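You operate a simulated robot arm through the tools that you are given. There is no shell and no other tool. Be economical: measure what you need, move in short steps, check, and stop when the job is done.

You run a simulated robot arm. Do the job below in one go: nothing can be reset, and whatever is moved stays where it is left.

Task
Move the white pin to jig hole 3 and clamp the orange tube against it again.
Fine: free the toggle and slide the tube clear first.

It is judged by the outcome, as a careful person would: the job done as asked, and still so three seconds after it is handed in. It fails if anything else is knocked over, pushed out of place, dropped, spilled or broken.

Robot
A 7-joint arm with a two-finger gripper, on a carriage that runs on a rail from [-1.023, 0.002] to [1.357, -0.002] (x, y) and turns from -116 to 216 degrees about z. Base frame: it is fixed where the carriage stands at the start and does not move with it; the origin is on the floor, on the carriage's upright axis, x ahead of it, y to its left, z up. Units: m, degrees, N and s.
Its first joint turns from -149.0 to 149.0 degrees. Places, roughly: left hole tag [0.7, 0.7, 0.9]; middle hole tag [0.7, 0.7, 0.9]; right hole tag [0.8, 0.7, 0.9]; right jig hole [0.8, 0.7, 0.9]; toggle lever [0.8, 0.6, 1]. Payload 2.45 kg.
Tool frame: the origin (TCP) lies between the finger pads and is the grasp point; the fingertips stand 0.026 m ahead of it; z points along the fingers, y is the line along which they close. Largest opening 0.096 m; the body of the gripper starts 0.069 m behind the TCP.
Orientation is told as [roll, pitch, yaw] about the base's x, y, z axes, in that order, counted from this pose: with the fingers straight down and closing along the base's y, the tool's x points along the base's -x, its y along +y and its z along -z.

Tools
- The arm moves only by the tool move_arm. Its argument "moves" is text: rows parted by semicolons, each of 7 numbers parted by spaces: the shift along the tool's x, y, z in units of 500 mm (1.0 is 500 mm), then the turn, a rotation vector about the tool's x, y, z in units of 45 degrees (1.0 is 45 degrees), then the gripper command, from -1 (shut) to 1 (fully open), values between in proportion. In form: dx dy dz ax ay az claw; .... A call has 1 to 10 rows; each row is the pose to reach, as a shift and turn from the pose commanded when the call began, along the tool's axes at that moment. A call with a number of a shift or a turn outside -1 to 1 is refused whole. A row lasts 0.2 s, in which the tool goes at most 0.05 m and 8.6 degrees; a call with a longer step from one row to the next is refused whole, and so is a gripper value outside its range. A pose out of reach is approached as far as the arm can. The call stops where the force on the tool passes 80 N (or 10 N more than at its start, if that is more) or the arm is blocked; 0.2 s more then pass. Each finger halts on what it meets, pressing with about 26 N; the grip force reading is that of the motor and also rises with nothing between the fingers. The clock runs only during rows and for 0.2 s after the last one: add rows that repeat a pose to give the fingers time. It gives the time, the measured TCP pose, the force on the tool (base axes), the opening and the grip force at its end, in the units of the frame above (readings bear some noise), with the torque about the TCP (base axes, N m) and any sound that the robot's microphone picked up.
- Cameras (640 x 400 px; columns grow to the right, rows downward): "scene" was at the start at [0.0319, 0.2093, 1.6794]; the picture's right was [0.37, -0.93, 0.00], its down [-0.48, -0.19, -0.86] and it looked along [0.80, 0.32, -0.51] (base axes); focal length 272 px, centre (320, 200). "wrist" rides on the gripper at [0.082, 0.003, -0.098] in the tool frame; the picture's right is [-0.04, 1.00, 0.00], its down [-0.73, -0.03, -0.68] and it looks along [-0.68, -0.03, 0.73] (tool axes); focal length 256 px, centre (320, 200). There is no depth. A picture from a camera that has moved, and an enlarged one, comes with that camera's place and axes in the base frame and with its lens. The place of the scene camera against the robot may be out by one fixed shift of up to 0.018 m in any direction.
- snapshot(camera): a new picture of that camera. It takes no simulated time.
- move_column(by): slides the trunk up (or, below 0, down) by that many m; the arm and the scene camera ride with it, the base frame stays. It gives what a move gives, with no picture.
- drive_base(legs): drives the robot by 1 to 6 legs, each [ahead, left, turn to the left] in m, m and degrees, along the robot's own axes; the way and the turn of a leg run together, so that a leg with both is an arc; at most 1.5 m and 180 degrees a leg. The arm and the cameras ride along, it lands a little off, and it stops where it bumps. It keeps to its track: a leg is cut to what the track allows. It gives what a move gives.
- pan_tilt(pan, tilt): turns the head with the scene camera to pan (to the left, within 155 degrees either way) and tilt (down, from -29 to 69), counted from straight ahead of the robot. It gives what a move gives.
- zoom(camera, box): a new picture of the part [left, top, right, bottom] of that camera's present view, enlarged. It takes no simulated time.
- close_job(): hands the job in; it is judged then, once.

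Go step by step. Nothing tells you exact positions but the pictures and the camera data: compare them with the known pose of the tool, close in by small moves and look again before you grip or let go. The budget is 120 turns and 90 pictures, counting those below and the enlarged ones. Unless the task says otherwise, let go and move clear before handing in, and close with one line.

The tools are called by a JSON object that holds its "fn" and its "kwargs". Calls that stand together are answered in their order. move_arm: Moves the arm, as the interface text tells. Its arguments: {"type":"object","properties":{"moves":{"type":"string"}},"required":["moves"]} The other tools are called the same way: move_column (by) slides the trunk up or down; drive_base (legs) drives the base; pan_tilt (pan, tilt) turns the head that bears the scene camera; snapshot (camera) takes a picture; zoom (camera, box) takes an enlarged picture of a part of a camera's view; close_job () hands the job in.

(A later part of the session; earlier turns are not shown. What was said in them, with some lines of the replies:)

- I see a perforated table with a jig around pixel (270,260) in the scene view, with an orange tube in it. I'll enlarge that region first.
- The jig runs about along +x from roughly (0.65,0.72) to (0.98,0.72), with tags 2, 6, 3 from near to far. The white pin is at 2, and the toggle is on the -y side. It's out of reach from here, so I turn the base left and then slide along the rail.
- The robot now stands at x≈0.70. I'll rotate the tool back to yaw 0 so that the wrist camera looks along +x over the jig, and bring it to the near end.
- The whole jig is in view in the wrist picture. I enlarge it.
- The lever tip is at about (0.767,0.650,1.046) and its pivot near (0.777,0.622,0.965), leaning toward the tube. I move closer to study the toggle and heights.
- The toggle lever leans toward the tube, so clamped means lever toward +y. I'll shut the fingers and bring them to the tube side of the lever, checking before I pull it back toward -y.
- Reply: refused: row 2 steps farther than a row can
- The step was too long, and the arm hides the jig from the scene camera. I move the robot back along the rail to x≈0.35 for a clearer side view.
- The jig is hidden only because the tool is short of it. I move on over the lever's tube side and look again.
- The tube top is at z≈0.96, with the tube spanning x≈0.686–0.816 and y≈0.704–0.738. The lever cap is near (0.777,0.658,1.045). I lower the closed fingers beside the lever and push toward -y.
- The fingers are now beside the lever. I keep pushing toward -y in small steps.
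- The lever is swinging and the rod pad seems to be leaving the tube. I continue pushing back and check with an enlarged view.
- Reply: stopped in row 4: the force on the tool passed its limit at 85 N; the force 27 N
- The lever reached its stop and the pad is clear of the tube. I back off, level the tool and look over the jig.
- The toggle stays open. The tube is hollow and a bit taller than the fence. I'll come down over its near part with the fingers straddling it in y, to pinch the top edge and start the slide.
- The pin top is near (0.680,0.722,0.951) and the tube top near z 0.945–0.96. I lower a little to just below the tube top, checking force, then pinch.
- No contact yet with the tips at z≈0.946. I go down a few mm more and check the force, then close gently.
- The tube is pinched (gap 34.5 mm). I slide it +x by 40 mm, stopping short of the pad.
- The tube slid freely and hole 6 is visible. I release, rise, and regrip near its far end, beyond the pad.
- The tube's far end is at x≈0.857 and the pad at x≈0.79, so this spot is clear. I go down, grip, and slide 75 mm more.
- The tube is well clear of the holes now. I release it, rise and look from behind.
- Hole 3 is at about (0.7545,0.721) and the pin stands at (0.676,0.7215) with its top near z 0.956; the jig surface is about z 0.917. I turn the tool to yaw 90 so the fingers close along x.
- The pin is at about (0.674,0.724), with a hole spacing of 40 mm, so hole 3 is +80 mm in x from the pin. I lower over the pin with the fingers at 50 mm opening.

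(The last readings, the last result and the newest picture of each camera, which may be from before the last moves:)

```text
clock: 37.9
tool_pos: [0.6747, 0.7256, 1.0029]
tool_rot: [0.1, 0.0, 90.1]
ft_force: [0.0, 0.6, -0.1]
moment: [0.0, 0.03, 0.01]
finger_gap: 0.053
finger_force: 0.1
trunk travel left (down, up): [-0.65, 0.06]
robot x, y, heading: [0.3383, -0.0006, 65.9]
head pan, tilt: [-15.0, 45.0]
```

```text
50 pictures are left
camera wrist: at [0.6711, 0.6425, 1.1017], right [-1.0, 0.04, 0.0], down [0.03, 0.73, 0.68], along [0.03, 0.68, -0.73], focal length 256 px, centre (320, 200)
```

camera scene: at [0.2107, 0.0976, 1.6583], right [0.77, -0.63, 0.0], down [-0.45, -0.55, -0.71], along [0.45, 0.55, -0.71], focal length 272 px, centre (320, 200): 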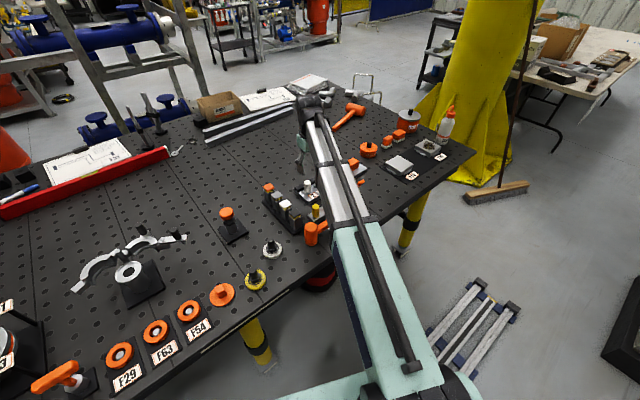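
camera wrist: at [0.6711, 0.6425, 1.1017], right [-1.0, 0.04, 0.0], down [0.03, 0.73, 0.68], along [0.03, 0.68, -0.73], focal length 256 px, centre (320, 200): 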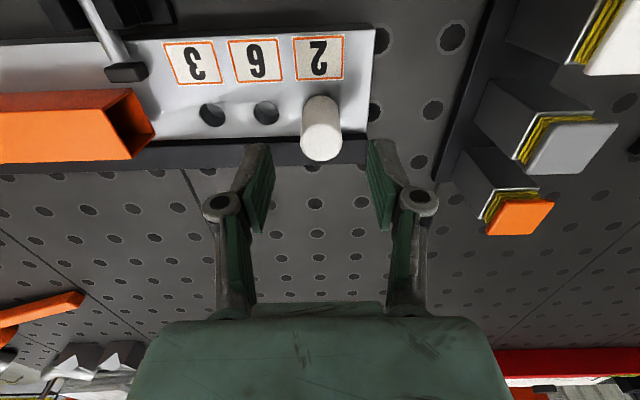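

The fingers are centred over the pin. I descend to TCP z 0.955 and close.

{"fn": "move_arm", "kwargs": {"moves": "0.002 0 0.04 0 0 0 0.1; 0.002 0 0.08 0 0 0 0.1; 0.002 0 0.094 0 0 0 0.1; 0.002 0 0.094 0 0 0 0.1"}}

{"fn": "snapshot", "kwargs": {"camera": "wrist"}}

```text
clock: 38.9
tool_pos: [0.6738, 0.7248, 0.9573]
tool_rot: [0.1, -0.1, 90.1]
ft_force: [-0.5, 0.2, -0.9]
moment: [0.01, -0.04, -0.02]
finger_gap: 0.0531
finger_force: 0.0
trunk travel left (down, up): [-0.65, 0.06]
robot x, y, heading: [0.3388, -0.0034, 65.7]
head pan, tilt: [-15.0, 45.0]
```

```text
49 pictures are left
camera wrist: at [0.6705, 0.6415, 1.0573], right [-1.0, 0.04, 0.0], down [0.03, 0.73, 0.68], along [0.03, 0.68, -0.73], focal length 256 px, centre (320, 200)
```

wrist: 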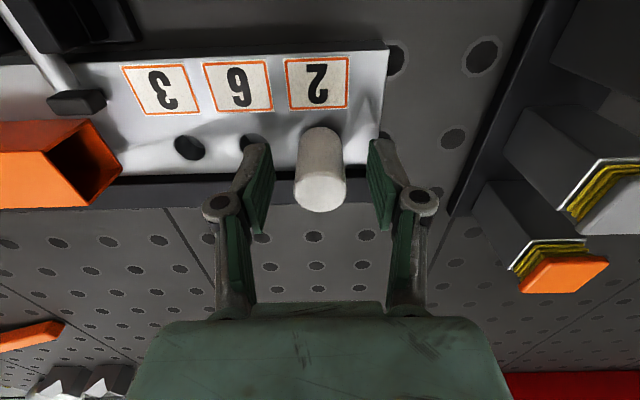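

The pin sits between the pads. I close on it.

{"fn": "move_arm", "kwargs": {"moves": "0 0 0 0 0 0 -0.3; 0 0 0 0 0 0 -0.7; 0 0 0 0 0 0 -0.7; 0 0 0 0 0 0 -0.7"}}

```text
clock: 39.9
tool_pos: [0.6735, 0.724, 0.9574]
tool_rot: [0.1, 0.0, 90.1]
ft_force: [-0.1, -0.1, 1.2]
moment: [-0.05, 0.02, 0.01]
finger_gap: 0.025
finger_force: 25.9
trunk travel left (down, up): [-0.65, 0.06]
robot x, y, heading: [0.3399, 0.0018, 65.8]
head pan, tilt: [-15.0, 45.0]
```

The pin is gripped (25 mm), well centred at x=0.6735. I lift it straight up.

{"fn": "move_arm", "kwargs": {"moves": "0 0 -0.03 0 0 0 -0.7; 0 0 -0.06 0 0 0 -0.7; 0 0 -0.1 0 0 0 -0.7; 0 0 -0.14 0 0 0 -0.7; 0 0 -0.14 0 0 0 -0.7"}}

{"fn": "snapshot", "kwargs": {"camera": "wrist"}}

{"fn": "zoom", "kwargs": {"camera": "scene", "box": [270, 130, 350, 210]}}

```text
clock: 41.1
tool_pos: [0.6715, 0.7222, 1.0252]
tool_rot: [0.0, -0.1, 90.1]
ft_force: [-0.8, 0.0, 0.1]
moment: [-0.02, -0.02, -0.06]
finger_gap: 0.0248
finger_force: 25.7
trunk travel left (down, up): [-0.65, 0.06]
robot x, y, heading: [0.3387, 0.0003, 65.9]
head pan, tilt: [-15.0, 45.0]
```

```text
48 pictures are left
camera wrist: at [0.6684, 0.6398, 1.126], right [-1.0, 0.04, 0.0], down [0.03, 0.73, 0.68], along [0.02, 0.68, -0.73], focal length 256 px, centre (320, 200)
```

wrist: 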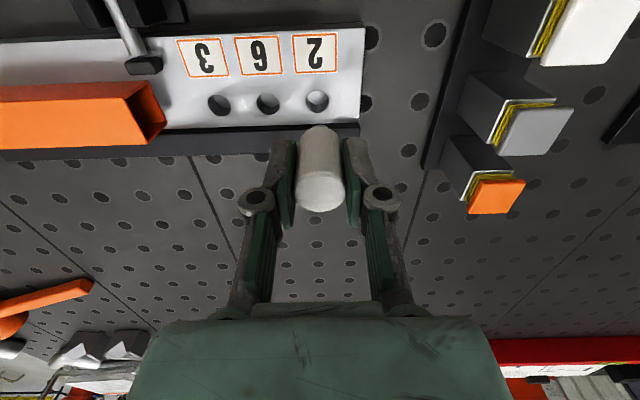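

```text
5.00 times, centred on (310, 170) of scene
camera zoom: at [0.2107, 0.0976, 1.6583], right [0.77, -0.63, 0.0], down [-0.45, -0.55, -0.71], along [0.45, 0.55, -0.71], focal length 1358 px, centre (370, 350)
```

zoom: 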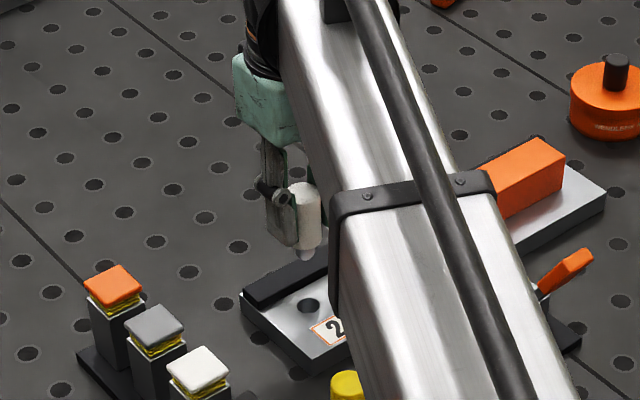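

The pin is out, with a narrower tapered stem below. I enlarge the three holes to measure spacing.

{"fn": "zoom", "kwargs": {"camera": "wrist", "box": [190, 60, 370, 172]}}

```text
3.56 times, centred on (280, 116) of wrist
camera zoom: at [0.6684, 0.6398, 1.126], right [-1.0, 0.04, 0.0], down [0.03, 0.73, 0.68], along [0.02, 0.68, -0.73], focal length 910 px, centre (462, 499)
```

zoom: 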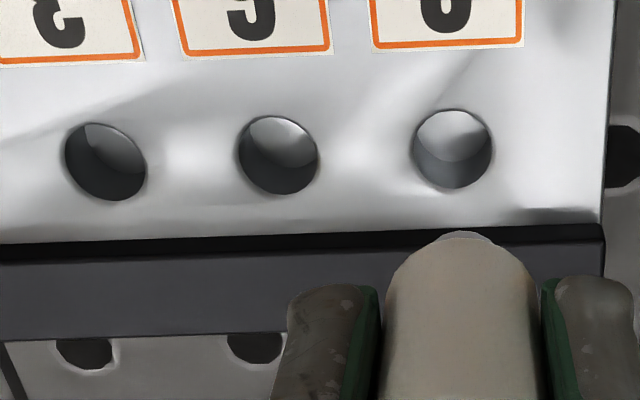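

The spacing comes out at about 40.3 mm, with the row parallel to x. I shift the pin +80.5 mm at height and check alignment over hole 3.

{"fn": "move_arm", "kwargs": {"moves": "0 -0.04 0 0 0 0 -0.7; 0 -0.08 0 0 0 0 -0.7; 0 -0.12 0 0 0 0 -0.7; 0 -0.161 0 0 0 0 -0.7; 0 -0.161 0 0 0 0 -0.7"}}

{"fn": "move_arm", "kwargs": {"moves": "0 0 0.03 0 0 0 -0.7; 0 0 0.06 0 0 0 -0.7; 0 0 0.06 0 0 0 -0.7"}}

{"fn": "zoom", "kwargs": {"camera": "wrist", "box": [220, 60, 420, 210]}}

{"fn": "zoom", "kwargs": {"camera": "scene", "box": [280, 130, 360, 210]}}

```text
clock: 42.3
tool_pos: [0.7537, 0.7238, 1.0251]
tool_rot: [0.1, -0.1, 90.2]
ft_force: [-0.5, -0.5, -0.7]
moment: [0.0, 0.04, -0.03]
finger_gap: 0.0248
finger_force: 26.2
trunk travel left (down, up): [-0.65, 0.06]
robot x, y, heading: [0.3363, -0.0007, 65.8]
head pan, tilt: [-15.0, 45.0]
```

```text
clock: 43.1
tool_pos: [0.7537, 0.7246, 0.9937]
tool_rot: [0.0, 0.0, 90.1]
ft_force: [0.7, 1.2, -2.2]
moment: [0.0, -0.02, 0.01]
finger_gap: 0.0247
finger_force: 25.6
trunk travel left (down, up): [-0.65, 0.06]
robot x, y, heading: [0.3407, 0.0014, 65.3]
head pan, tilt: [-15.0, 45.0]
```

```text
2.67 times, centred on (320, 135) of wrist
camera zoom: at [0.7498, 0.6419, 1.0929], right [-1.0, 0.04, 0.0], down [0.03, 0.73, 0.68], along [0.03, 0.68, -0.73], focal length 683 px, centre (320, 373)
```

zoom: 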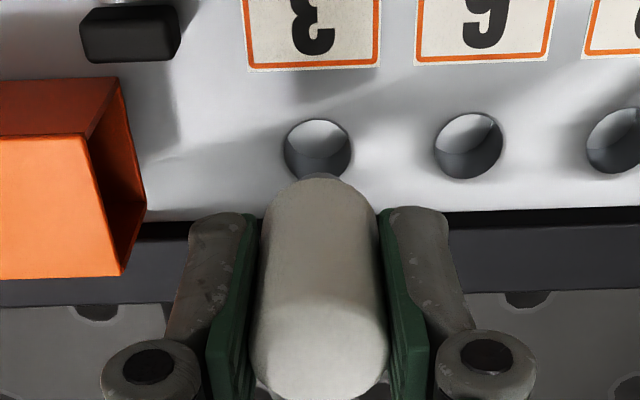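

```text
5.00 times, centred on (320, 170) of scene
camera zoom: at [0.2108, 0.0977, 1.6583], right [0.77, -0.63, 0.0], down [-0.45, -0.55, -0.71], along [0.45, 0.55, -0.71], focal length 1358 px, centre (320, 350)
```

zoom: 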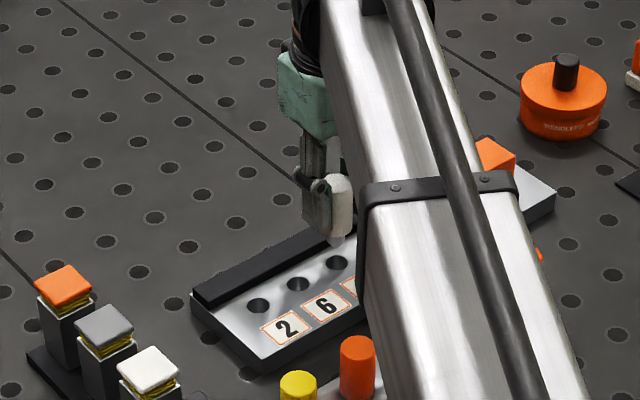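

The pin hangs over hole 3 with the stem aligned. I lower it slowly to its former seating height.

{"fn": "move_arm", "kwargs": {"moves": "0 0 0.02 0 0 0 -0.7; 0 0 0.04 0 0 0 -0.7; 0 0 0.055 0 0 0 -0.7; 0 0 0.068 0 0 0 -0.7; 0 0 0.078 0 0 0 -0.7; 0 0 0.078 0 0 0 -0.7"}}

{"fn": "zoom", "kwargs": {"camera": "wrist", "box": [220, 60, 420, 210]}}

{"fn": "zoom", "kwargs": {"camera": "scene", "box": [280, 130, 360, 210]}}

```text
clock: 44.5
tool_pos: [0.7528, 0.7232, 0.9573]
tool_rot: [0.1, -0.1, 90.1]
ft_force: [-0.8, 2.3, 11.0]
moment: [0.07, -0.03, 0.0]
finger_gap: 0.0247
finger_force: 26.1
trunk travel left (down, up): [-0.65, 0.06]
robot x, y, heading: [0.34, 0.002, 65.6]
head pan, tilt: [-15.0, 45.0]
```

```text
2.67 times, centred on (320, 135) of wrist
camera zoom: at [0.749, 0.64, 1.0573], right [-1.0, 0.04, 0.0], down [0.03, 0.73, 0.68], along [0.03, 0.68, -0.73], focal length 683 px, centre (320, 373)
```

zoom: 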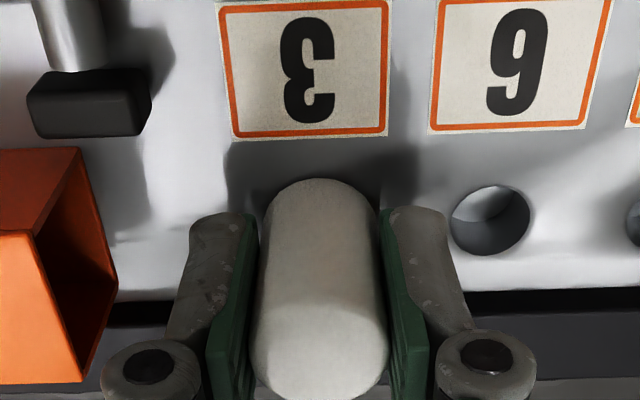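

```text
5.00 times, centred on (320, 170) of scene
camera zoom: at [0.2101, 0.0967, 1.6585], right [0.77, -0.63, 0.0], down [-0.45, -0.55, -0.71], along [0.45, 0.55, -0.71], focal length 1358 px, centre (320, 350)
```

zoom: 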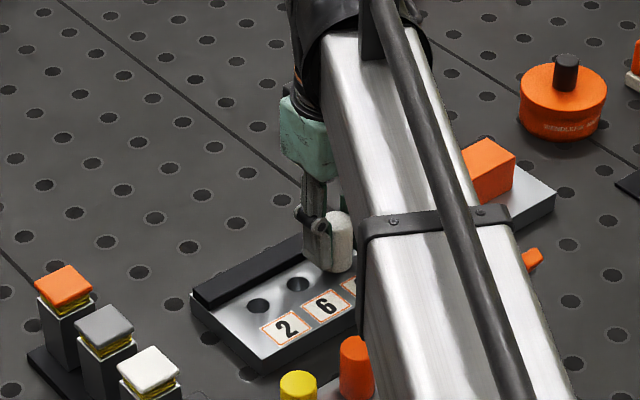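

The pin is seated at the original height (11 N of seating contact). I open and rise.

{"fn": "move_arm", "kwargs": {"moves": "0 0 0 0 0 0 -0.2; 0 0 0 0 0 0 0; 0 0 0 0 0 0 0; 0 0 -0.08 0 0 0 0; 0 0 -0.16 0 0 0 0; 0.08 0 -0.18 0 0 0 0; 0.08 0 -0.18 0 0 0 0"}}

{"fn": "snapshot", "kwargs": {"camera": "wrist"}}

```text
clock: 46.1
tool_pos: [0.7515, 0.683, 1.047]
tool_rot: [0.1, 0.0, 90.2]
ft_force: [0.3, 0.6, -0.7]
moment: [0.02, 0.03, -0.03]
finger_gap: 0.048
finger_force: 0.1
trunk travel left (down, up): [-0.65, 0.06]
robot x, y, heading: [0.3364, -0.0014, 65.8]
head pan, tilt: [-15.0, 45.0]
```

```text
41 pictures are left
camera wrist: at [0.7481, 0.5995, 1.1465], right [-1.0, 0.04, 0.0], down [0.03, 0.73, 0.68], along [0.02, 0.68, -0.73], focal length 256 px, centre (320, 200)
```

wrist: 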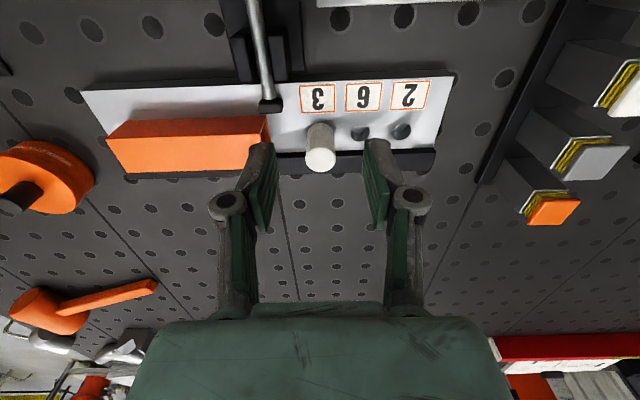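

The white pin stands in hole 3. Next I go with closed fingers beyond the tube's far end (x≈0.938) to push it back toward the pin.

{"fn": "move_arm", "kwargs": {"moves": "-0.02 -0.09 0 0 0 0 -0.5; -0.04 -0.18 0 0 0 0 -1; -0.06 -0.27 0 0 0 0 -1; -0.076 -0.36 0 0 0 0 -1; -0.076 -0.43 0 0 0 0 -1; -0.076 -0.43 0 0 0 0 -1"}}

{"fn": "move_arm", "kwargs": {"moves": "0 0 0.05 0 0 0 -1; 0 0 0.1 0 0 0 -1; 0 0 0.1 0 0 0 -1"}}

{"fn": "snapshot", "kwargs": {"camera": "wrist"}}

```text
clock: 47.5
tool_pos: [0.9657, 0.7221, 1.0482]
tool_rot: [0.0, 0.0, 90.0]
ft_force: [-0.7, -0.2, 0.1]
moment: [0.01, 0.03, 0.0]
finger_gap: 0.0
finger_force: 26.1
trunk travel left (down, up): [-0.65, 0.06]
robot x, y, heading: [0.3357, -0.0006, 65.7]
head pan, tilt: [-15.0, 45.0]
```

```text
clock: 48.3
tool_pos: [0.9661, 0.7232, 0.9961]
tool_rot: [0.0, 0.0, 90.1]
ft_force: [0.0, -0.2, 0.5]
moment: [0.04, 0.03, 0.02]
finger_gap: 0.0001
finger_force: 25.9
trunk travel left (down, up): [-0.65, 0.06]
robot x, y, heading: [0.3399, 0.002, 65.6]
head pan, tilt: [-15.0, 45.0]
```

```text
40 pictures are left
camera wrist: at [0.9636, 0.6394, 1.0952], right [-1.0, 0.04, 0.0], down [0.03, 0.73, 0.68], along [0.02, 0.68, -0.73], focal length 256 px, centre (320, 200)
```

wrist: 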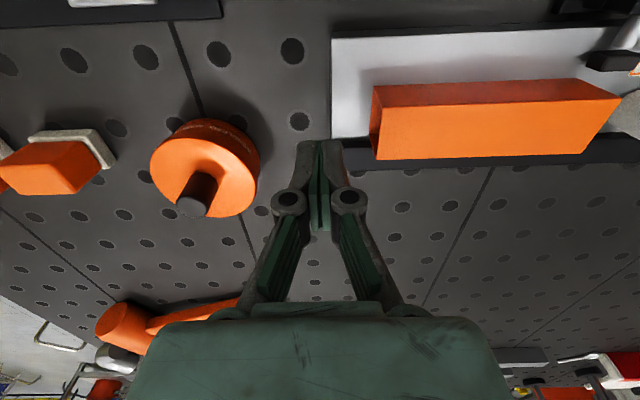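

The fingers are clear of the tube end. I lower to tip z≈0.94 and push toward -x, in stages.

{"fn": "move_arm", "kwargs": {"moves": "0 0 0.03 0 0 0 -1; 0 0 0.06 0 0 0 -1; 0 0.02 0.06 0 0 0 -1; 0 0.04 0.06 0 0 0 -1; 0 0.06 0.06 0 0 0 -1; 0 0.08 0.06 0 0 0 -1; 0 0.08 0.06 0 0 0 -1"}}

{"fn": "snapshot", "kwargs": {"camera": "wrist"}}

```text
clock: 49.9
tool_pos: [0.9277, 0.7217, 0.9648]
tool_rot: [0.1, 0.0, 90.1]
ft_force: [0.5, 0.3, -0.8]
moment: [0.0, -0.04, -0.02]
finger_gap: 0.0
finger_force: 26.4
trunk travel left (down, up): [-0.65, 0.06]
robot x, y, heading: [0.3428, -0.0006, 65.6]
head pan, tilt: [-15.0, 45.0]
```

```text
39 pictures are left
camera wrist: at [0.9241, 0.6384, 1.0657], right [-1.0, 0.04, 0.0], down [0.03, 0.73, 0.68], along [0.02, 0.68, -0.73], focal length 256 px, centre (320, 200)
```

wrist: 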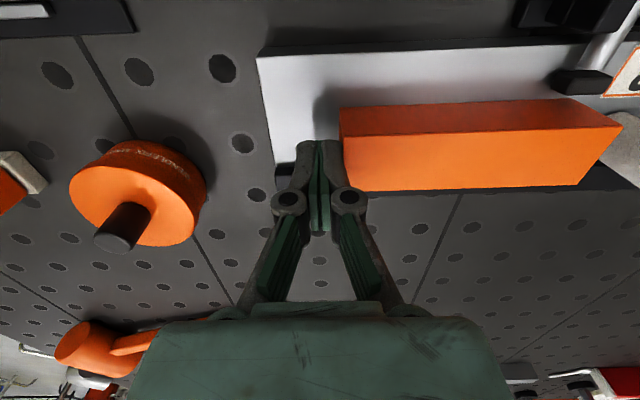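

{"fn": "zoom", "kwargs": {"camera": "wrist", "box": [480, 60, 640, 200]}}

{"fn": "zoom", "kwargs": {"camera": "scene", "box": [280, 130, 380, 210]}}

```text
2.86 times, centred on (560, 130) of wrist
camera zoom: at [0.9241, 0.6384, 1.0657], right [-1.0, 0.04, 0.0], down [0.03, 0.73, 0.68], along [0.02, 0.68, -0.73], focal length 731 px, centre (-366, 400)
```

zoom: 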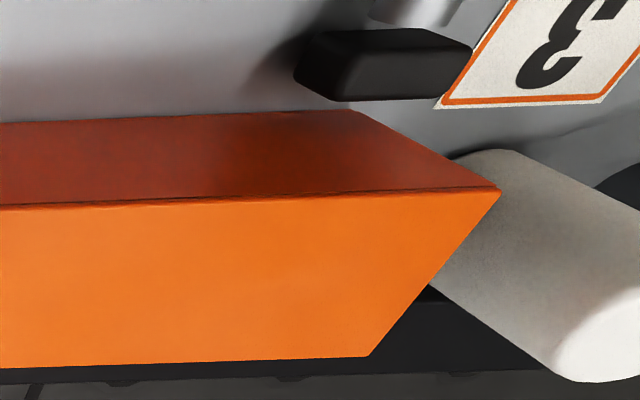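

```text
5.00 times, centred on (330, 170) of scene
camera zoom: at [0.2106, 0.0976, 1.6582], right [0.77, -0.63, 0.0], down [-0.45, -0.55, -0.71], along [0.45, 0.55, -0.71], focal length 1358 px, centre (270, 350)
```

zoom: 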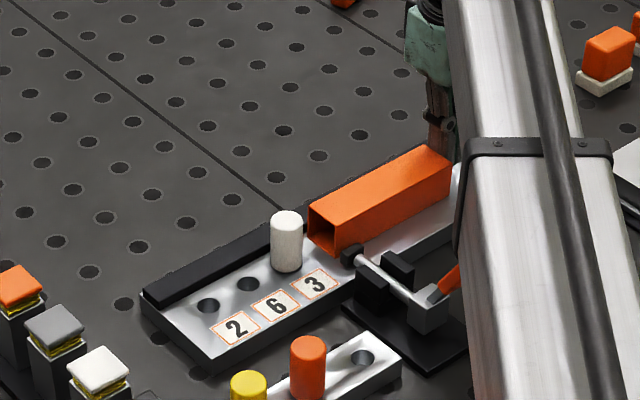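

The scene camera now shows the tube about 15–20 mm from the pin. I continue in small steps, watching for contact.

{"fn": "move_arm", "kwargs": {"moves": "0 0.01 0 0 0 0 -1; 0 0.02 0 0 0 0 -1; 0 0.026 0 0 0 0 -1; 0 0.026 0 0 0 0 -1"}}

{"fn": "zoom", "kwargs": {"camera": "scene", "box": [310, 150, 370, 200]}}

```text
clock: 50.9
tool_pos: [0.9139, 0.7209, 0.9651]
tool_rot: [0.1, 0.1, 90.0]
ft_force: [0.7, -0.4, 0.8]
moment: [-0.02, 0.01, -0.03]
finger_gap: 0.0002
finger_force: 25.9
trunk travel left (down, up): [-0.65, 0.06]
robot x, y, heading: [0.3414, 0.0016, 65.3]
head pan, tilt: [-15.0, 45.0]
```

```text
8.00 times, centred on (340, 175) of scene
camera zoom: at [0.2108, 0.0975, 1.6583], right [0.77, -0.63, 0.0], down [-0.45, -0.55, -0.71], along [0.45, 0.55, -0.71], focal length 2173 px, centre (160, 400)
```

zoom: 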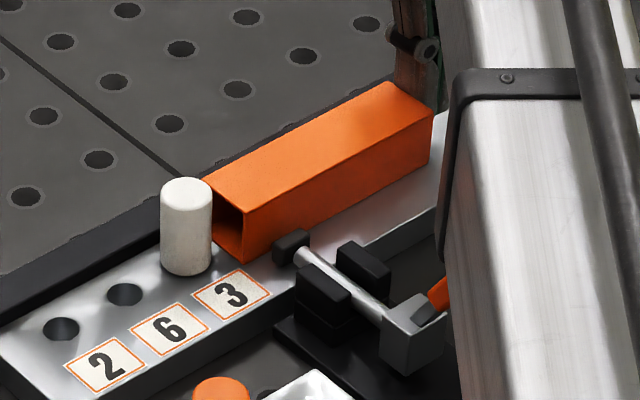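

{"fn": "move_arm", "kwargs": {"moves": "0 0.004 0 0 0 0 -1; 0 0.008 0 0 0 0 -1; 0 0.008 0 0 0 0 -1"}}

{"fn": "zoom", "kwargs": {"camera": "scene", "box": [310, 150, 370, 200]}}

```text
clock: 51.7
tool_pos: [0.91, 0.7225, 0.9655]
tool_rot: [0.1, 0.1, 90.0]
ft_force: [0.6, -0.1, -0.1]
moment: [0.0, -0.01, 0.0]
finger_gap: 0.0
finger_force: 25.4
trunk travel left (down, up): [-0.65, 0.06]
robot x, y, heading: [0.339, -0.0027, 65.6]
head pan, tilt: [-15.0, 45.0]
```

```text
8.00 times, centred on (340, 175) of scene
camera zoom: at [0.2108, 0.0976, 1.6583], right [0.77, -0.63, 0.0], down [-0.45, -0.55, -0.71], along [0.45, 0.55, -0.71], focal length 2173 px, centre (160, 400)
```

zoom: 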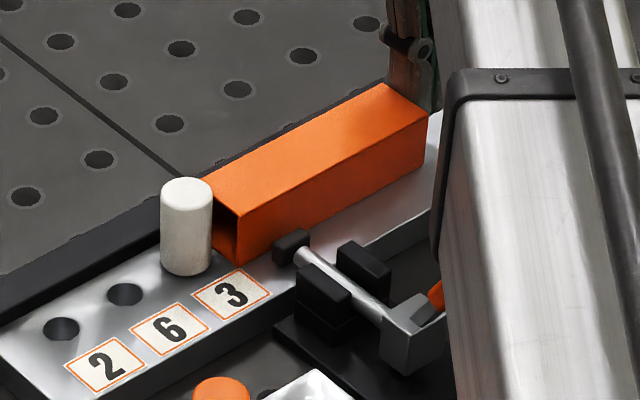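

{"fn": "move_arm", "kwargs": {"moves": "0 0.004 0 0 0 0 -1; 0 0.004 0 0 0 0 -1"}}

{"fn": "move_arm", "kwargs": {"moves": "0 0.003 0 0 0 0 -1; 0 0.003 0 0 0 0 -1"}}

{"fn": "zoom", "kwargs": {"camera": "scene", "box": [310, 150, 370, 200]}}

```text
clock: 52.3
tool_pos: [0.9084, 0.7212, 0.9663]
tool_rot: [0.1, -0.1, 90.1]
ft_force: [1.2, -0.7, 1.1]
moment: [0.05, -0.01, 0.01]
finger_gap: 0.0001
finger_force: 25.8
trunk travel left (down, up): [-0.65, 0.06]
robot x, y, heading: [0.3382, -0.0019, 65.3]
head pan, tilt: [-15.0, 45.0]
```

```text
clock: 52.9
tool_pos: [0.9074, 0.7226, 0.9666]
tool_rot: [0.1, 0.0, 90.1]
ft_force: [1.9, -0.2, 1.2]
moment: [0.02, 0.0, 0.0]
finger_gap: 0.0
finger_force: 25.9
trunk travel left (down, up): [-0.65, 0.06]
robot x, y, heading: [0.3397, -0.0015, 65.5]
head pan, tilt: [-15.0, 45.0]
```

```text
8.00 times, centred on (340, 175) of scene
camera zoom: at [0.2108, 0.0976, 1.6583], right [0.77, -0.63, 0.0], down [-0.45, -0.55, -0.71], along [0.45, 0.55, -0.71], focal length 2173 px, centre (160, 400)
```

zoom: 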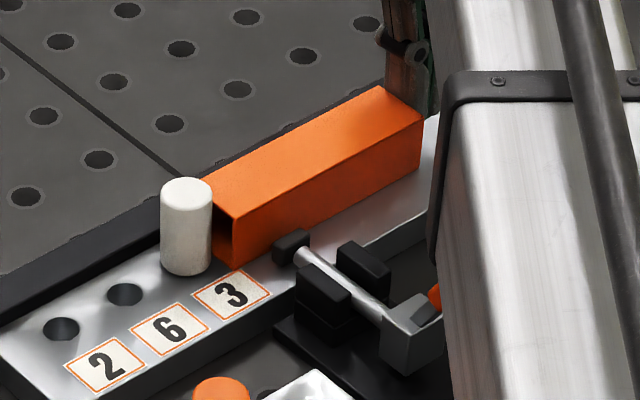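

It looks close to contact, similar to the original arrangement. A few more 1–1.5 mm nudges until force rises.

{"fn": "move_arm", "kwargs": {"moves": "0 0.003 0 0 0 0 -1; 0 0.003 0 0 0 0 -1"}}

{"fn": "move_arm", "kwargs": {"moves": "0 0.003 0 0 0 0 -1; 0 0.003 0 0 0 0 -1"}}

```text
clock: 53.5
tool_pos: [0.9067, 0.7214, 0.9659]
tool_rot: [0.1, 0.1, 90.0]
ft_force: [3.6, 0.4, 0.4]
moment: [-0.01, -0.05, -0.03]
finger_gap: 0.0
finger_force: 26.0
trunk travel left (down, up): [-0.65, 0.06]
robot x, y, heading: [0.3418, -0.0037, 65.9]
head pan, tilt: [-15.0, 45.0]
```

```text
clock: 54.1
tool_pos: [0.9058, 0.7204, 0.9651]
tool_rot: [-0.1, 0.1, 90.0]
ft_force: [12.3, 1.3, 6.4]
moment: [0.08, -0.07, -0.05]
finger_gap: 0.0001
finger_force: 26.2
trunk travel left (down, up): [-0.65, 0.06]
robot x, y, heading: [0.3401, -0.0024, 65.5]
head pan, tilt: [-15.0, 45.0]
```

Contact reached: 12 N against the pin. I back off, rise, and travel to the outer side of the lever.

{"fn": "move_arm", "kwargs": {"moves": "0 -0.03 0 0 0 0 -1; 0 -0.03 -0.09 0 0 0 -1; 0 -0.03 -0.18 0 0 0 -1; 0 -0.03 -0.27 0 0 0 -1; 0 -0.03 -0.31 0 0 0 -1; 0.06 0.03 -0.31 0 0 0 -1; 0.12 0.09 -0.31 0 0 0 -1; 0.18 0.15 -0.31 0 0 0 -1; 0.24 0.21 -0.31 0 0 0 -1; 0.30 0.26 -0.31 0 0 0 -1"}}

{"fn": "move_arm", "kwargs": {"moves": "0.07 0 0 0 0 0 -1; 0.14 0 0 0 0 0 -1; 0.14 0 0 0 0 0 -1"}}

{"fn": "snapshot", "kwargs": {"camera": "wrist"}}

{"fn": "zoom", "kwargs": {"camera": "scene", "box": [290, 140, 400, 220]}}

```text
clock: 56.3
tool_pos: [0.7738, 0.5707, 1.1189]
tool_rot: [0.0, 0.0, 90.0]
ft_force: [0.0, 0.0, 0.8]
moment: [0.01, -0.01, -0.02]
finger_gap: 0.0
finger_force: 25.6
trunk travel left (down, up): [-0.65, 0.06]
robot x, y, heading: [0.3376, -0.0001, 65.4]
head pan, tilt: [-15.0, 45.0]
```

```text
clock: 57.1
tool_pos: [0.7772, 0.4986, 1.117]
tool_rot: [0.1, 0.0, 90.1]
ft_force: [0.3, -0.9, -0.3]
moment: [0.05, 0.0, 0.01]
finger_gap: 0.0
finger_force: 26.1
trunk travel left (down, up): [-0.65, 0.06]
robot x, y, heading: [0.3393, 0.0028, 65.6]
head pan, tilt: [-15.0, 45.0]
```

```text
33 pictures are left
camera wrist: at [0.7744, 0.4161, 1.217], right [-1.0, 0.04, 0.0], down [0.03, 0.73, 0.68], along [0.02, 0.68, -0.73], focal length 256 px, centre (320, 200)
```

wrist: 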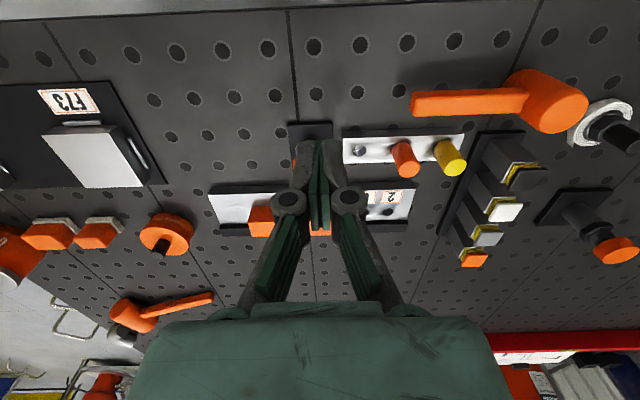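

```text
5.00 times, centred on (345, 180) of scene
camera zoom: at [0.2108, 0.0974, 1.6583], right [0.77, -0.63, 0.0], down [-0.45, -0.55, -0.71], along [0.45, 0.55, -0.71], focal length 1358 px, centre (195, 300)
```

zoom: 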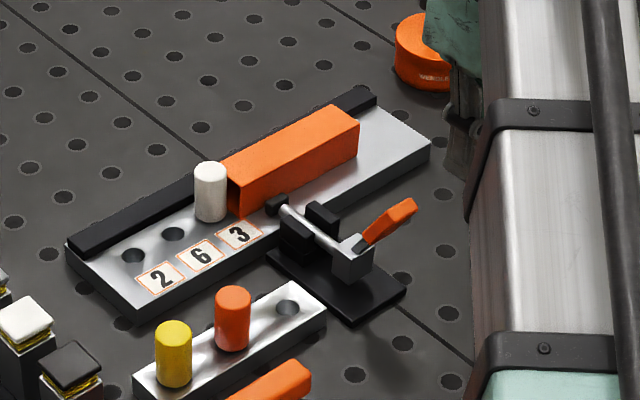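

The scene view is now clear: pin in hole 3, tube against it, lever leaning outward. I lower the fingers outside the lever and begin pushing it toward +y.

{"fn": "move_arm", "kwargs": {"moves": "0 -0.014 0.06 0 0 0 -1; 0 -0.014 0.12 0 0 0 -1; 0 -0.014 0.186 0 0 0 -1; -0.04 -0.014 0.186 0 0 0 -1; -0.08 -0.014 0.186 0 0 0 -1; -0.11 -0.014 0.186 0 0 0 -1; -0.11 -0.014 0.186 0 0 0 -1"}}

{"fn": "snapshot", "kwargs": {"camera": "wrist"}}

{"fn": "zoom", "kwargs": {"camera": "scene", "box": [290, 140, 400, 220]}}

```text
clock: 58.7
tool_pos: [0.7821, 0.5565, 1.0307]
tool_rot: [0.1, 0.1, 90.2]
ft_force: [-0.1, 0.4, -1.2]
moment: [-0.01, 0.02, 0.02]
finger_gap: 0.0
finger_force: 25.9
trunk travel left (down, up): [-0.65, 0.06]
robot x, y, heading: [0.3349, -0.0025, 65.4]
head pan, tilt: [-15.0, 45.0]
```

```text
31 pictures are left
camera wrist: at [0.7788, 0.4722, 1.1285], right [-1.0, 0.04, 0.0], down [0.03, 0.73, 0.68], along [0.03, 0.68, -0.73], focal length 256 px, centre (320, 200)
```

wrist: 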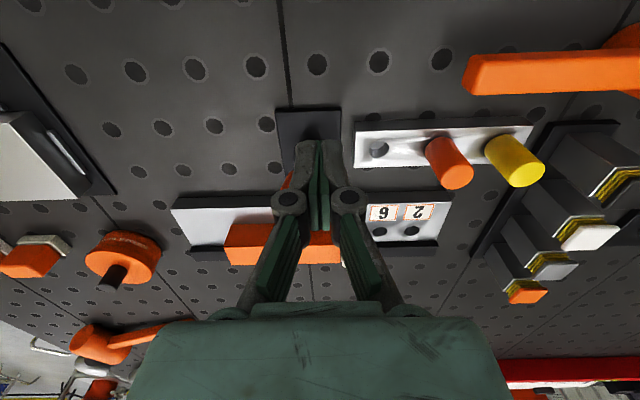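

```text
5.00 times, centred on (345, 180) of scene
camera zoom: at [0.2107, 0.0977, 1.6582], right [0.77, -0.63, 0.0], down [-0.45, -0.55, -0.71], along [0.45, 0.55, -0.71], focal length 1358 px, centre (195, 300)
```

zoom: 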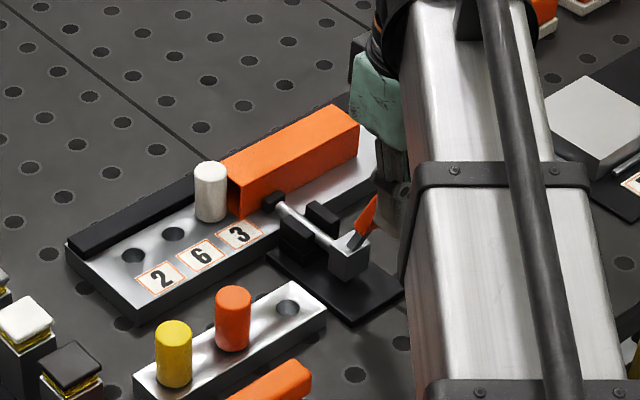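

The lever is rising and the pad is advancing. I keep pushing toward +y.

{"fn": "move_arm", "kwargs": {"moves": "-0.03 0 0 0 0 0 -1; -0.06 0 0 0 0 0 -1; -0.09 0 0 0 0 0 -1; -0.09 0 0 0 0 0 -1"}}

{"fn": "zoom", "kwargs": {"camera": "scene", "box": [290, 140, 400, 220]}}

```text
clock: 59.7
tool_pos: [0.7816, 0.6009, 1.0273]
tool_rot: [0.1, 0.0, 90.0]
ft_force: [0.1, -1.0, 0.1]
moment: [-0.03, 0.02, -0.02]
finger_gap: 0.0
finger_force: 28.2
trunk travel left (down, up): [-0.65, 0.06]
robot x, y, heading: [0.3393, -0.0032, 65.7]
head pan, tilt: [-15.0, 45.0]
```

```text
5.00 times, centred on (345, 180) of scene
camera zoom: at [0.2108, 0.0975, 1.6583], right [0.77, -0.63, 0.0], down [-0.45, -0.55, -0.71], along [0.45, 0.55, -0.71], focal length 1358 px, centre (195, 300)
```

zoom: 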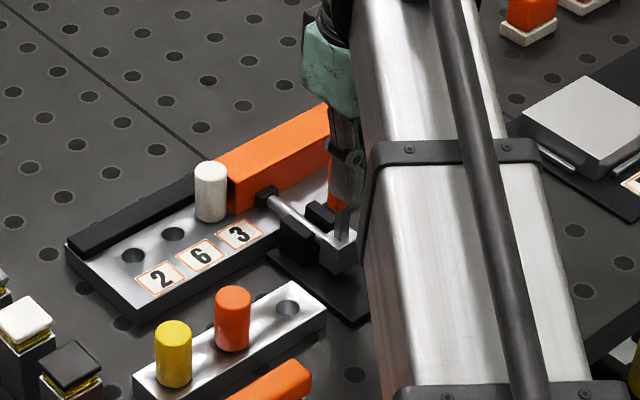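

The pad is nearly at the tube. I continue the last part in smaller steps.

{"fn": "move_arm", "kwargs": {"moves": "-0.02 0 0 0 0 0 -1; -0.035 0 0 0 0 0 -1; -0.035 0 0 0 0 0 -1"}}

{"fn": "zoom", "kwargs": {"camera": "scene", "box": [290, 140, 400, 220]}}

```text
clock: 60.5
tool_pos: [0.7825, 0.6184, 1.0273]
tool_rot: [0.1, 0.0, 90.1]
ft_force: [0.5, 0.2, 0.6]
moment: [0.02, -0.03, -0.01]
finger_gap: 0.0
finger_force: 28.4
trunk travel left (down, up): [-0.65, 0.06]
robot x, y, heading: [0.3367, -0.0007, 65.7]
head pan, tilt: [-15.0, 45.0]
```

```text
5.00 times, centred on (345, 180) of scene
camera zoom: at [0.2107, 0.0976, 1.6583], right [0.77, -0.63, 0.0], down [-0.45, -0.55, -0.71], along [0.45, 0.55, -0.71], focal length 1358 px, centre (195, 300)
```

zoom: 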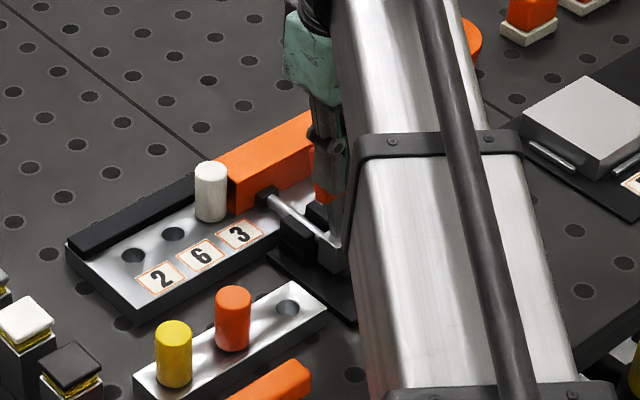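

{"fn": "move_arm", "kwargs": {"moves": "-0.012 0 0 0 0 0 -1; -0.012 0 0 0 0 0 -1"}}

{"fn": "move_arm", "kwargs": {"moves": "-0.012 0 0 0 0 0 -1; -0.012 0 0 0 0 0 -1"}}

{"fn": "move_arm", "kwargs": {"moves": "-0.01 0 0 0 0 0 -1; -0.01 0 0 0 0 0 -1"}}

{"fn": "zoom", "kwargs": {"camera": "scene", "box": [290, 140, 400, 220]}}

```text
clock: 61.1
tool_pos: [0.7826, 0.6237, 1.028]
tool_rot: [0.0, 0.0, 90.1]
ft_force: [-0.2, -1.3, -0.2]
moment: [0.0, -0.01, -0.01]
finger_gap: 0.0
finger_force: 28.6
trunk travel left (down, up): [-0.65, 0.06]
robot x, y, heading: [0.3402, -0.0024, 65.9]
head pan, tilt: [-15.0, 45.0]
```

```text
clock: 61.7
tool_pos: [0.7815, 0.6307, 1.0272]
tool_rot: [0.2, 0.0, 90.1]
ft_force: [0.0, -0.7, 0.3]
moment: [-0.02, -0.03, 0.01]
finger_gap: 0.0001
finger_force: 28.7
trunk travel left (down, up): [-0.65, 0.06]
robot x, y, heading: [0.3406, 0.0012, 65.5]
head pan, tilt: [-15.0, 45.0]
```

```text
clock: 62.3
tool_pos: [0.7813, 0.6296, 1.0294]
tool_rot: [0.1, 0.2, 90.0]
ft_force: [-1.5, -16.2, 0.3]
moment: [-0.45, 0.02, -0.02]
finger_gap: 0.0055
finger_force: 28.7
trunk travel left (down, up): [-0.65, 0.06]
robot x, y, heading: [0.3427, 0.0021, 65.7]
head pan, tilt: [-15.0, 45.0]
```

```text
5.00 times, centred on (345, 180) of scene
camera zoom: at [0.2106, 0.0955, 1.6584], right [0.77, -0.63, 0.0], down [-0.45, -0.55, -0.71], along [0.45, 0.55, -0.71], focal length 1358 px, centre (195, 300)
```

zoom: 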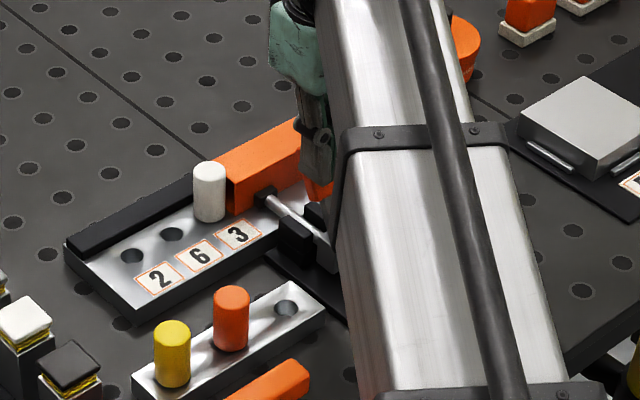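

The lever is now resisting (16 N), probably at its clamped stop. I back off, rise and check the lever and pad.

{"fn": "move_arm", "kwargs": {"moves": "0.04 0 0 0 0 0 -1; 0.1 0 0 0 0 0 -1; 0.16 0 -0.06 0 0 0 -1; 0.2 0 -0.14 0 0 0 -1; 0.26 0 -0.2 0 0 0 -1; 0.26 0 -0.2 0 0 0 -1"}}

{"fn": "zoom", "kwargs": {"camera": "scene", "box": [290, 140, 400, 220]}}

{"fn": "zoom", "kwargs": {"camera": "wrist", "box": [200, 80, 440, 280]}}

```text
clock: 63.7
tool_pos: [0.786, 0.5002, 1.1279]
tool_rot: [0.1, 0.0, 90.2]
ft_force: [-0.2, -0.2, -0.6]
moment: [0.05, -0.03, 0.02]
finger_gap: 0.0
finger_force: 28.5
trunk travel left (down, up): [-0.65, 0.06]
robot x, y, heading: [0.3367, 0.0004, 65.6]
head pan, tilt: [-15.0, 45.0]
```

```text
5.00 times, centred on (345, 180) of scene
camera zoom: at [0.2107, 0.0971, 1.6583], right [0.77, -0.63, 0.0], down [-0.45, -0.55, -0.71], along [0.45, 0.55, -0.71], focal length 1358 px, centre (195, 300)
```

zoom: 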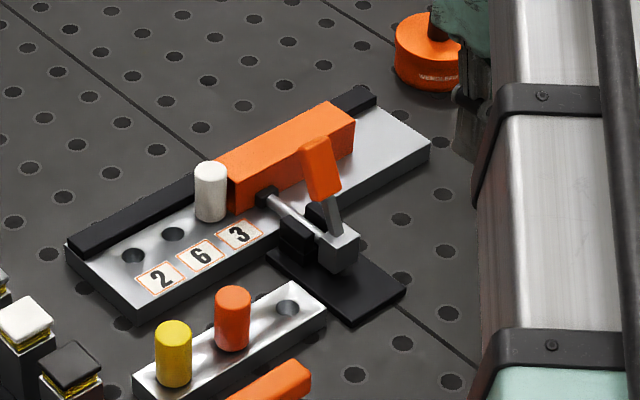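

```text
2.00 times, centred on (320, 180) of wrist
camera zoom: at [0.7814, 0.4173, 1.2271], right [-1.0, 0.04, 0.0], down [0.03, 0.73, 0.68], along [0.02, 0.68, -0.73], focal length 512 px, centre (320, 240)
```

zoom: 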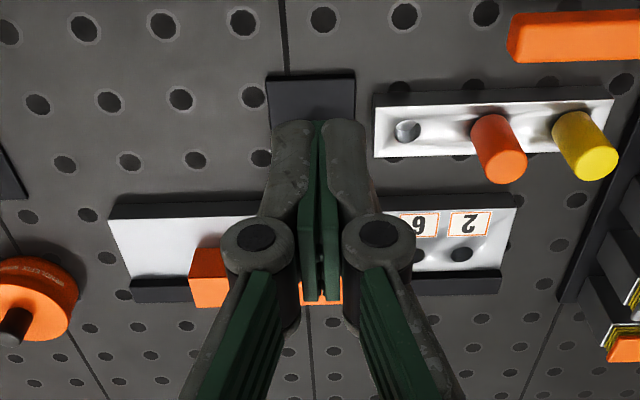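

The lever leans in toward the tube as it did at the start. I look closely at the contacts.

{"fn": "zoom", "kwargs": {"camera": "scene", "box": [316, 155, 368, 200]}}

{"fn": "move_arm", "kwargs": {"moves": "0 0.06 -0.03 0 0 0 -1; 0 0.14 -0.06 0 0 0 -1; -0.06 0.2 -0.06 0 0 0 -1; -0.06 0.2 -0.06 0 0 0 -1"}}

{"fn": "zoom", "kwargs": {"camera": "wrist", "box": [140, 90, 340, 240]}}

```text
8.89 times, centred on (342, 178) of scene
camera zoom: at [0.2107, 0.0971, 1.6583], right [0.77, -0.63, 0.0], down [-0.45, -0.55, -0.71], along [0.45, 0.55, -0.71], focal length 2414 px, centre (124, 400)
```

zoom: 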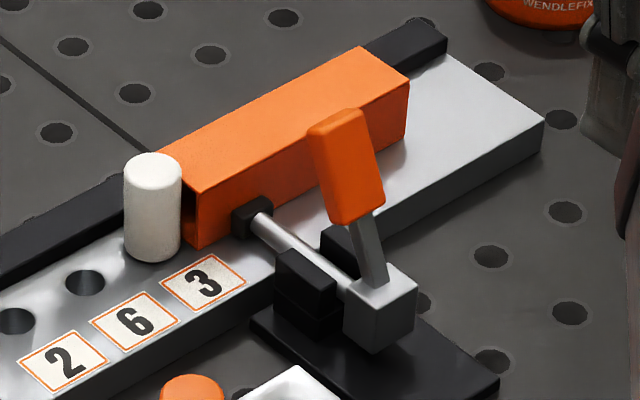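

```text
clock: 64.7
tool_pos: [0.6831, 0.5335, 1.1617]
tool_rot: [0.1, 0.1, 90.0]
ft_force: [-1.2, 0.5, -0.6]
moment: [0.02, 0.0, 0.02]
finger_gap: 0.0
finger_force: 28.3
trunk travel left (down, up): [-0.65, 0.06]
robot x, y, heading: [0.3361, -0.0011, 65.6]
head pan, tilt: [-15.0, 45.0]
```

```text
2.67 times, centred on (240, 165) of wrist
camera zoom: at [0.68, 0.4508, 1.2607], right [-1.0, 0.04, 0.0], down [0.03, 0.73, 0.68], along [0.03, 0.68, -0.73], focal length 683 px, centre (533, 293)
```

zoom: 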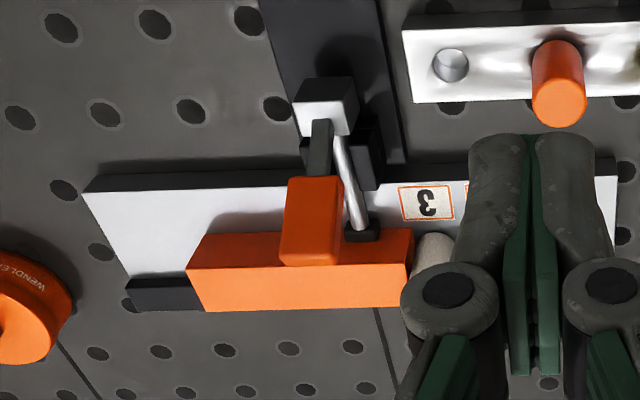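

The pad bears on the tube. I take one view from directly above the pin–tube joint to confirm there is no gap.

{"fn": "move_arm", "kwargs": {"moves": "-0.08 -0.05 0 0 0 0 -1; -0.16 -0.11 0 0 0 0 -1; -0.25 -0.14 0 0 0 0 -1; -0.27 -0.168 0 0 0 0 -1; -0.27 -0.168 0 0 0 0 -1"}}

{"fn": "zoom", "kwargs": {"camera": "wrist", "box": [240, 50, 400, 150]}}

```text
clock: 65.9
tool_pos: [0.768, 0.6705, 1.1568]
tool_rot: [0.2, -0.1, 90.1]
ft_force: [-0.2, 0.3, 0.1]
moment: [0.0, 0.01, 0.03]
finger_gap: 0.0
finger_force: 28.2
trunk travel left (down, up): [-0.65, 0.06]
robot x, y, heading: [0.3366, -0.0013, 65.5]
head pan, tilt: [-15.0, 45.0]
```

```text
4.00 times, centred on (320, 100) of wrist
camera zoom: at [0.764, 0.5875, 1.2565], right [-1.0, 0.04, 0.0], down [0.03, 0.73, 0.68], along [0.02, 0.68, -0.73], focal length 1024 px, centre (320, 600)
```

zoom: 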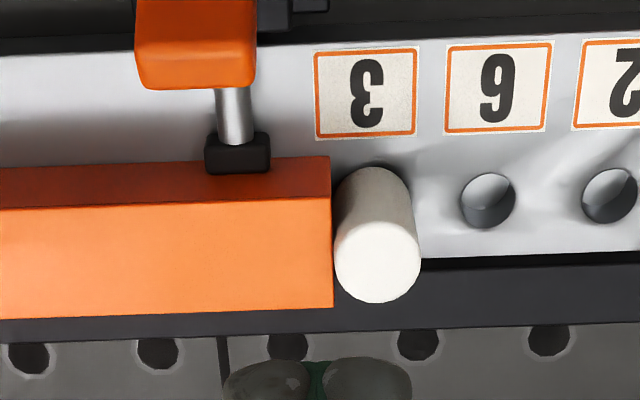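

The tube end touches the pin in hole 3, the tube lies against the fence, and the pad and lever are back in their clamped position. I rise clear and hand in.

{"fn": "move_arm", "kwargs": {"moves": "0 0 -0.08 0 0 0 -1; 0 0 -0.16 0 0 0 -0.5; 0 0 -0.16 0 0 0 0"}}

{"fn": "close_job", "kwargs": {}}

```text
clock: 66.7
tool_pos: [0.7686, 0.6697, 1.2384]
tool_rot: [0.0, 0.0, 90.1]
ft_force: [-0.6, -0.2, -1.1]
moment: [0.01, -0.02, 0.0]
finger_gap: 0.0477
finger_force: 0.0
trunk travel left (down, up): [-0.65, 0.06]
robot x, y, heading: [0.3408, -0.0025, 65.5]
head pan, tilt: [-15.0, 45.0]
```

```text
The job is handed in.
```

The white pin is in jig hole 3, and the orange tube is back against it with the toggle clamped. In the last close view, any gap between tube and pin was under 1 mm.
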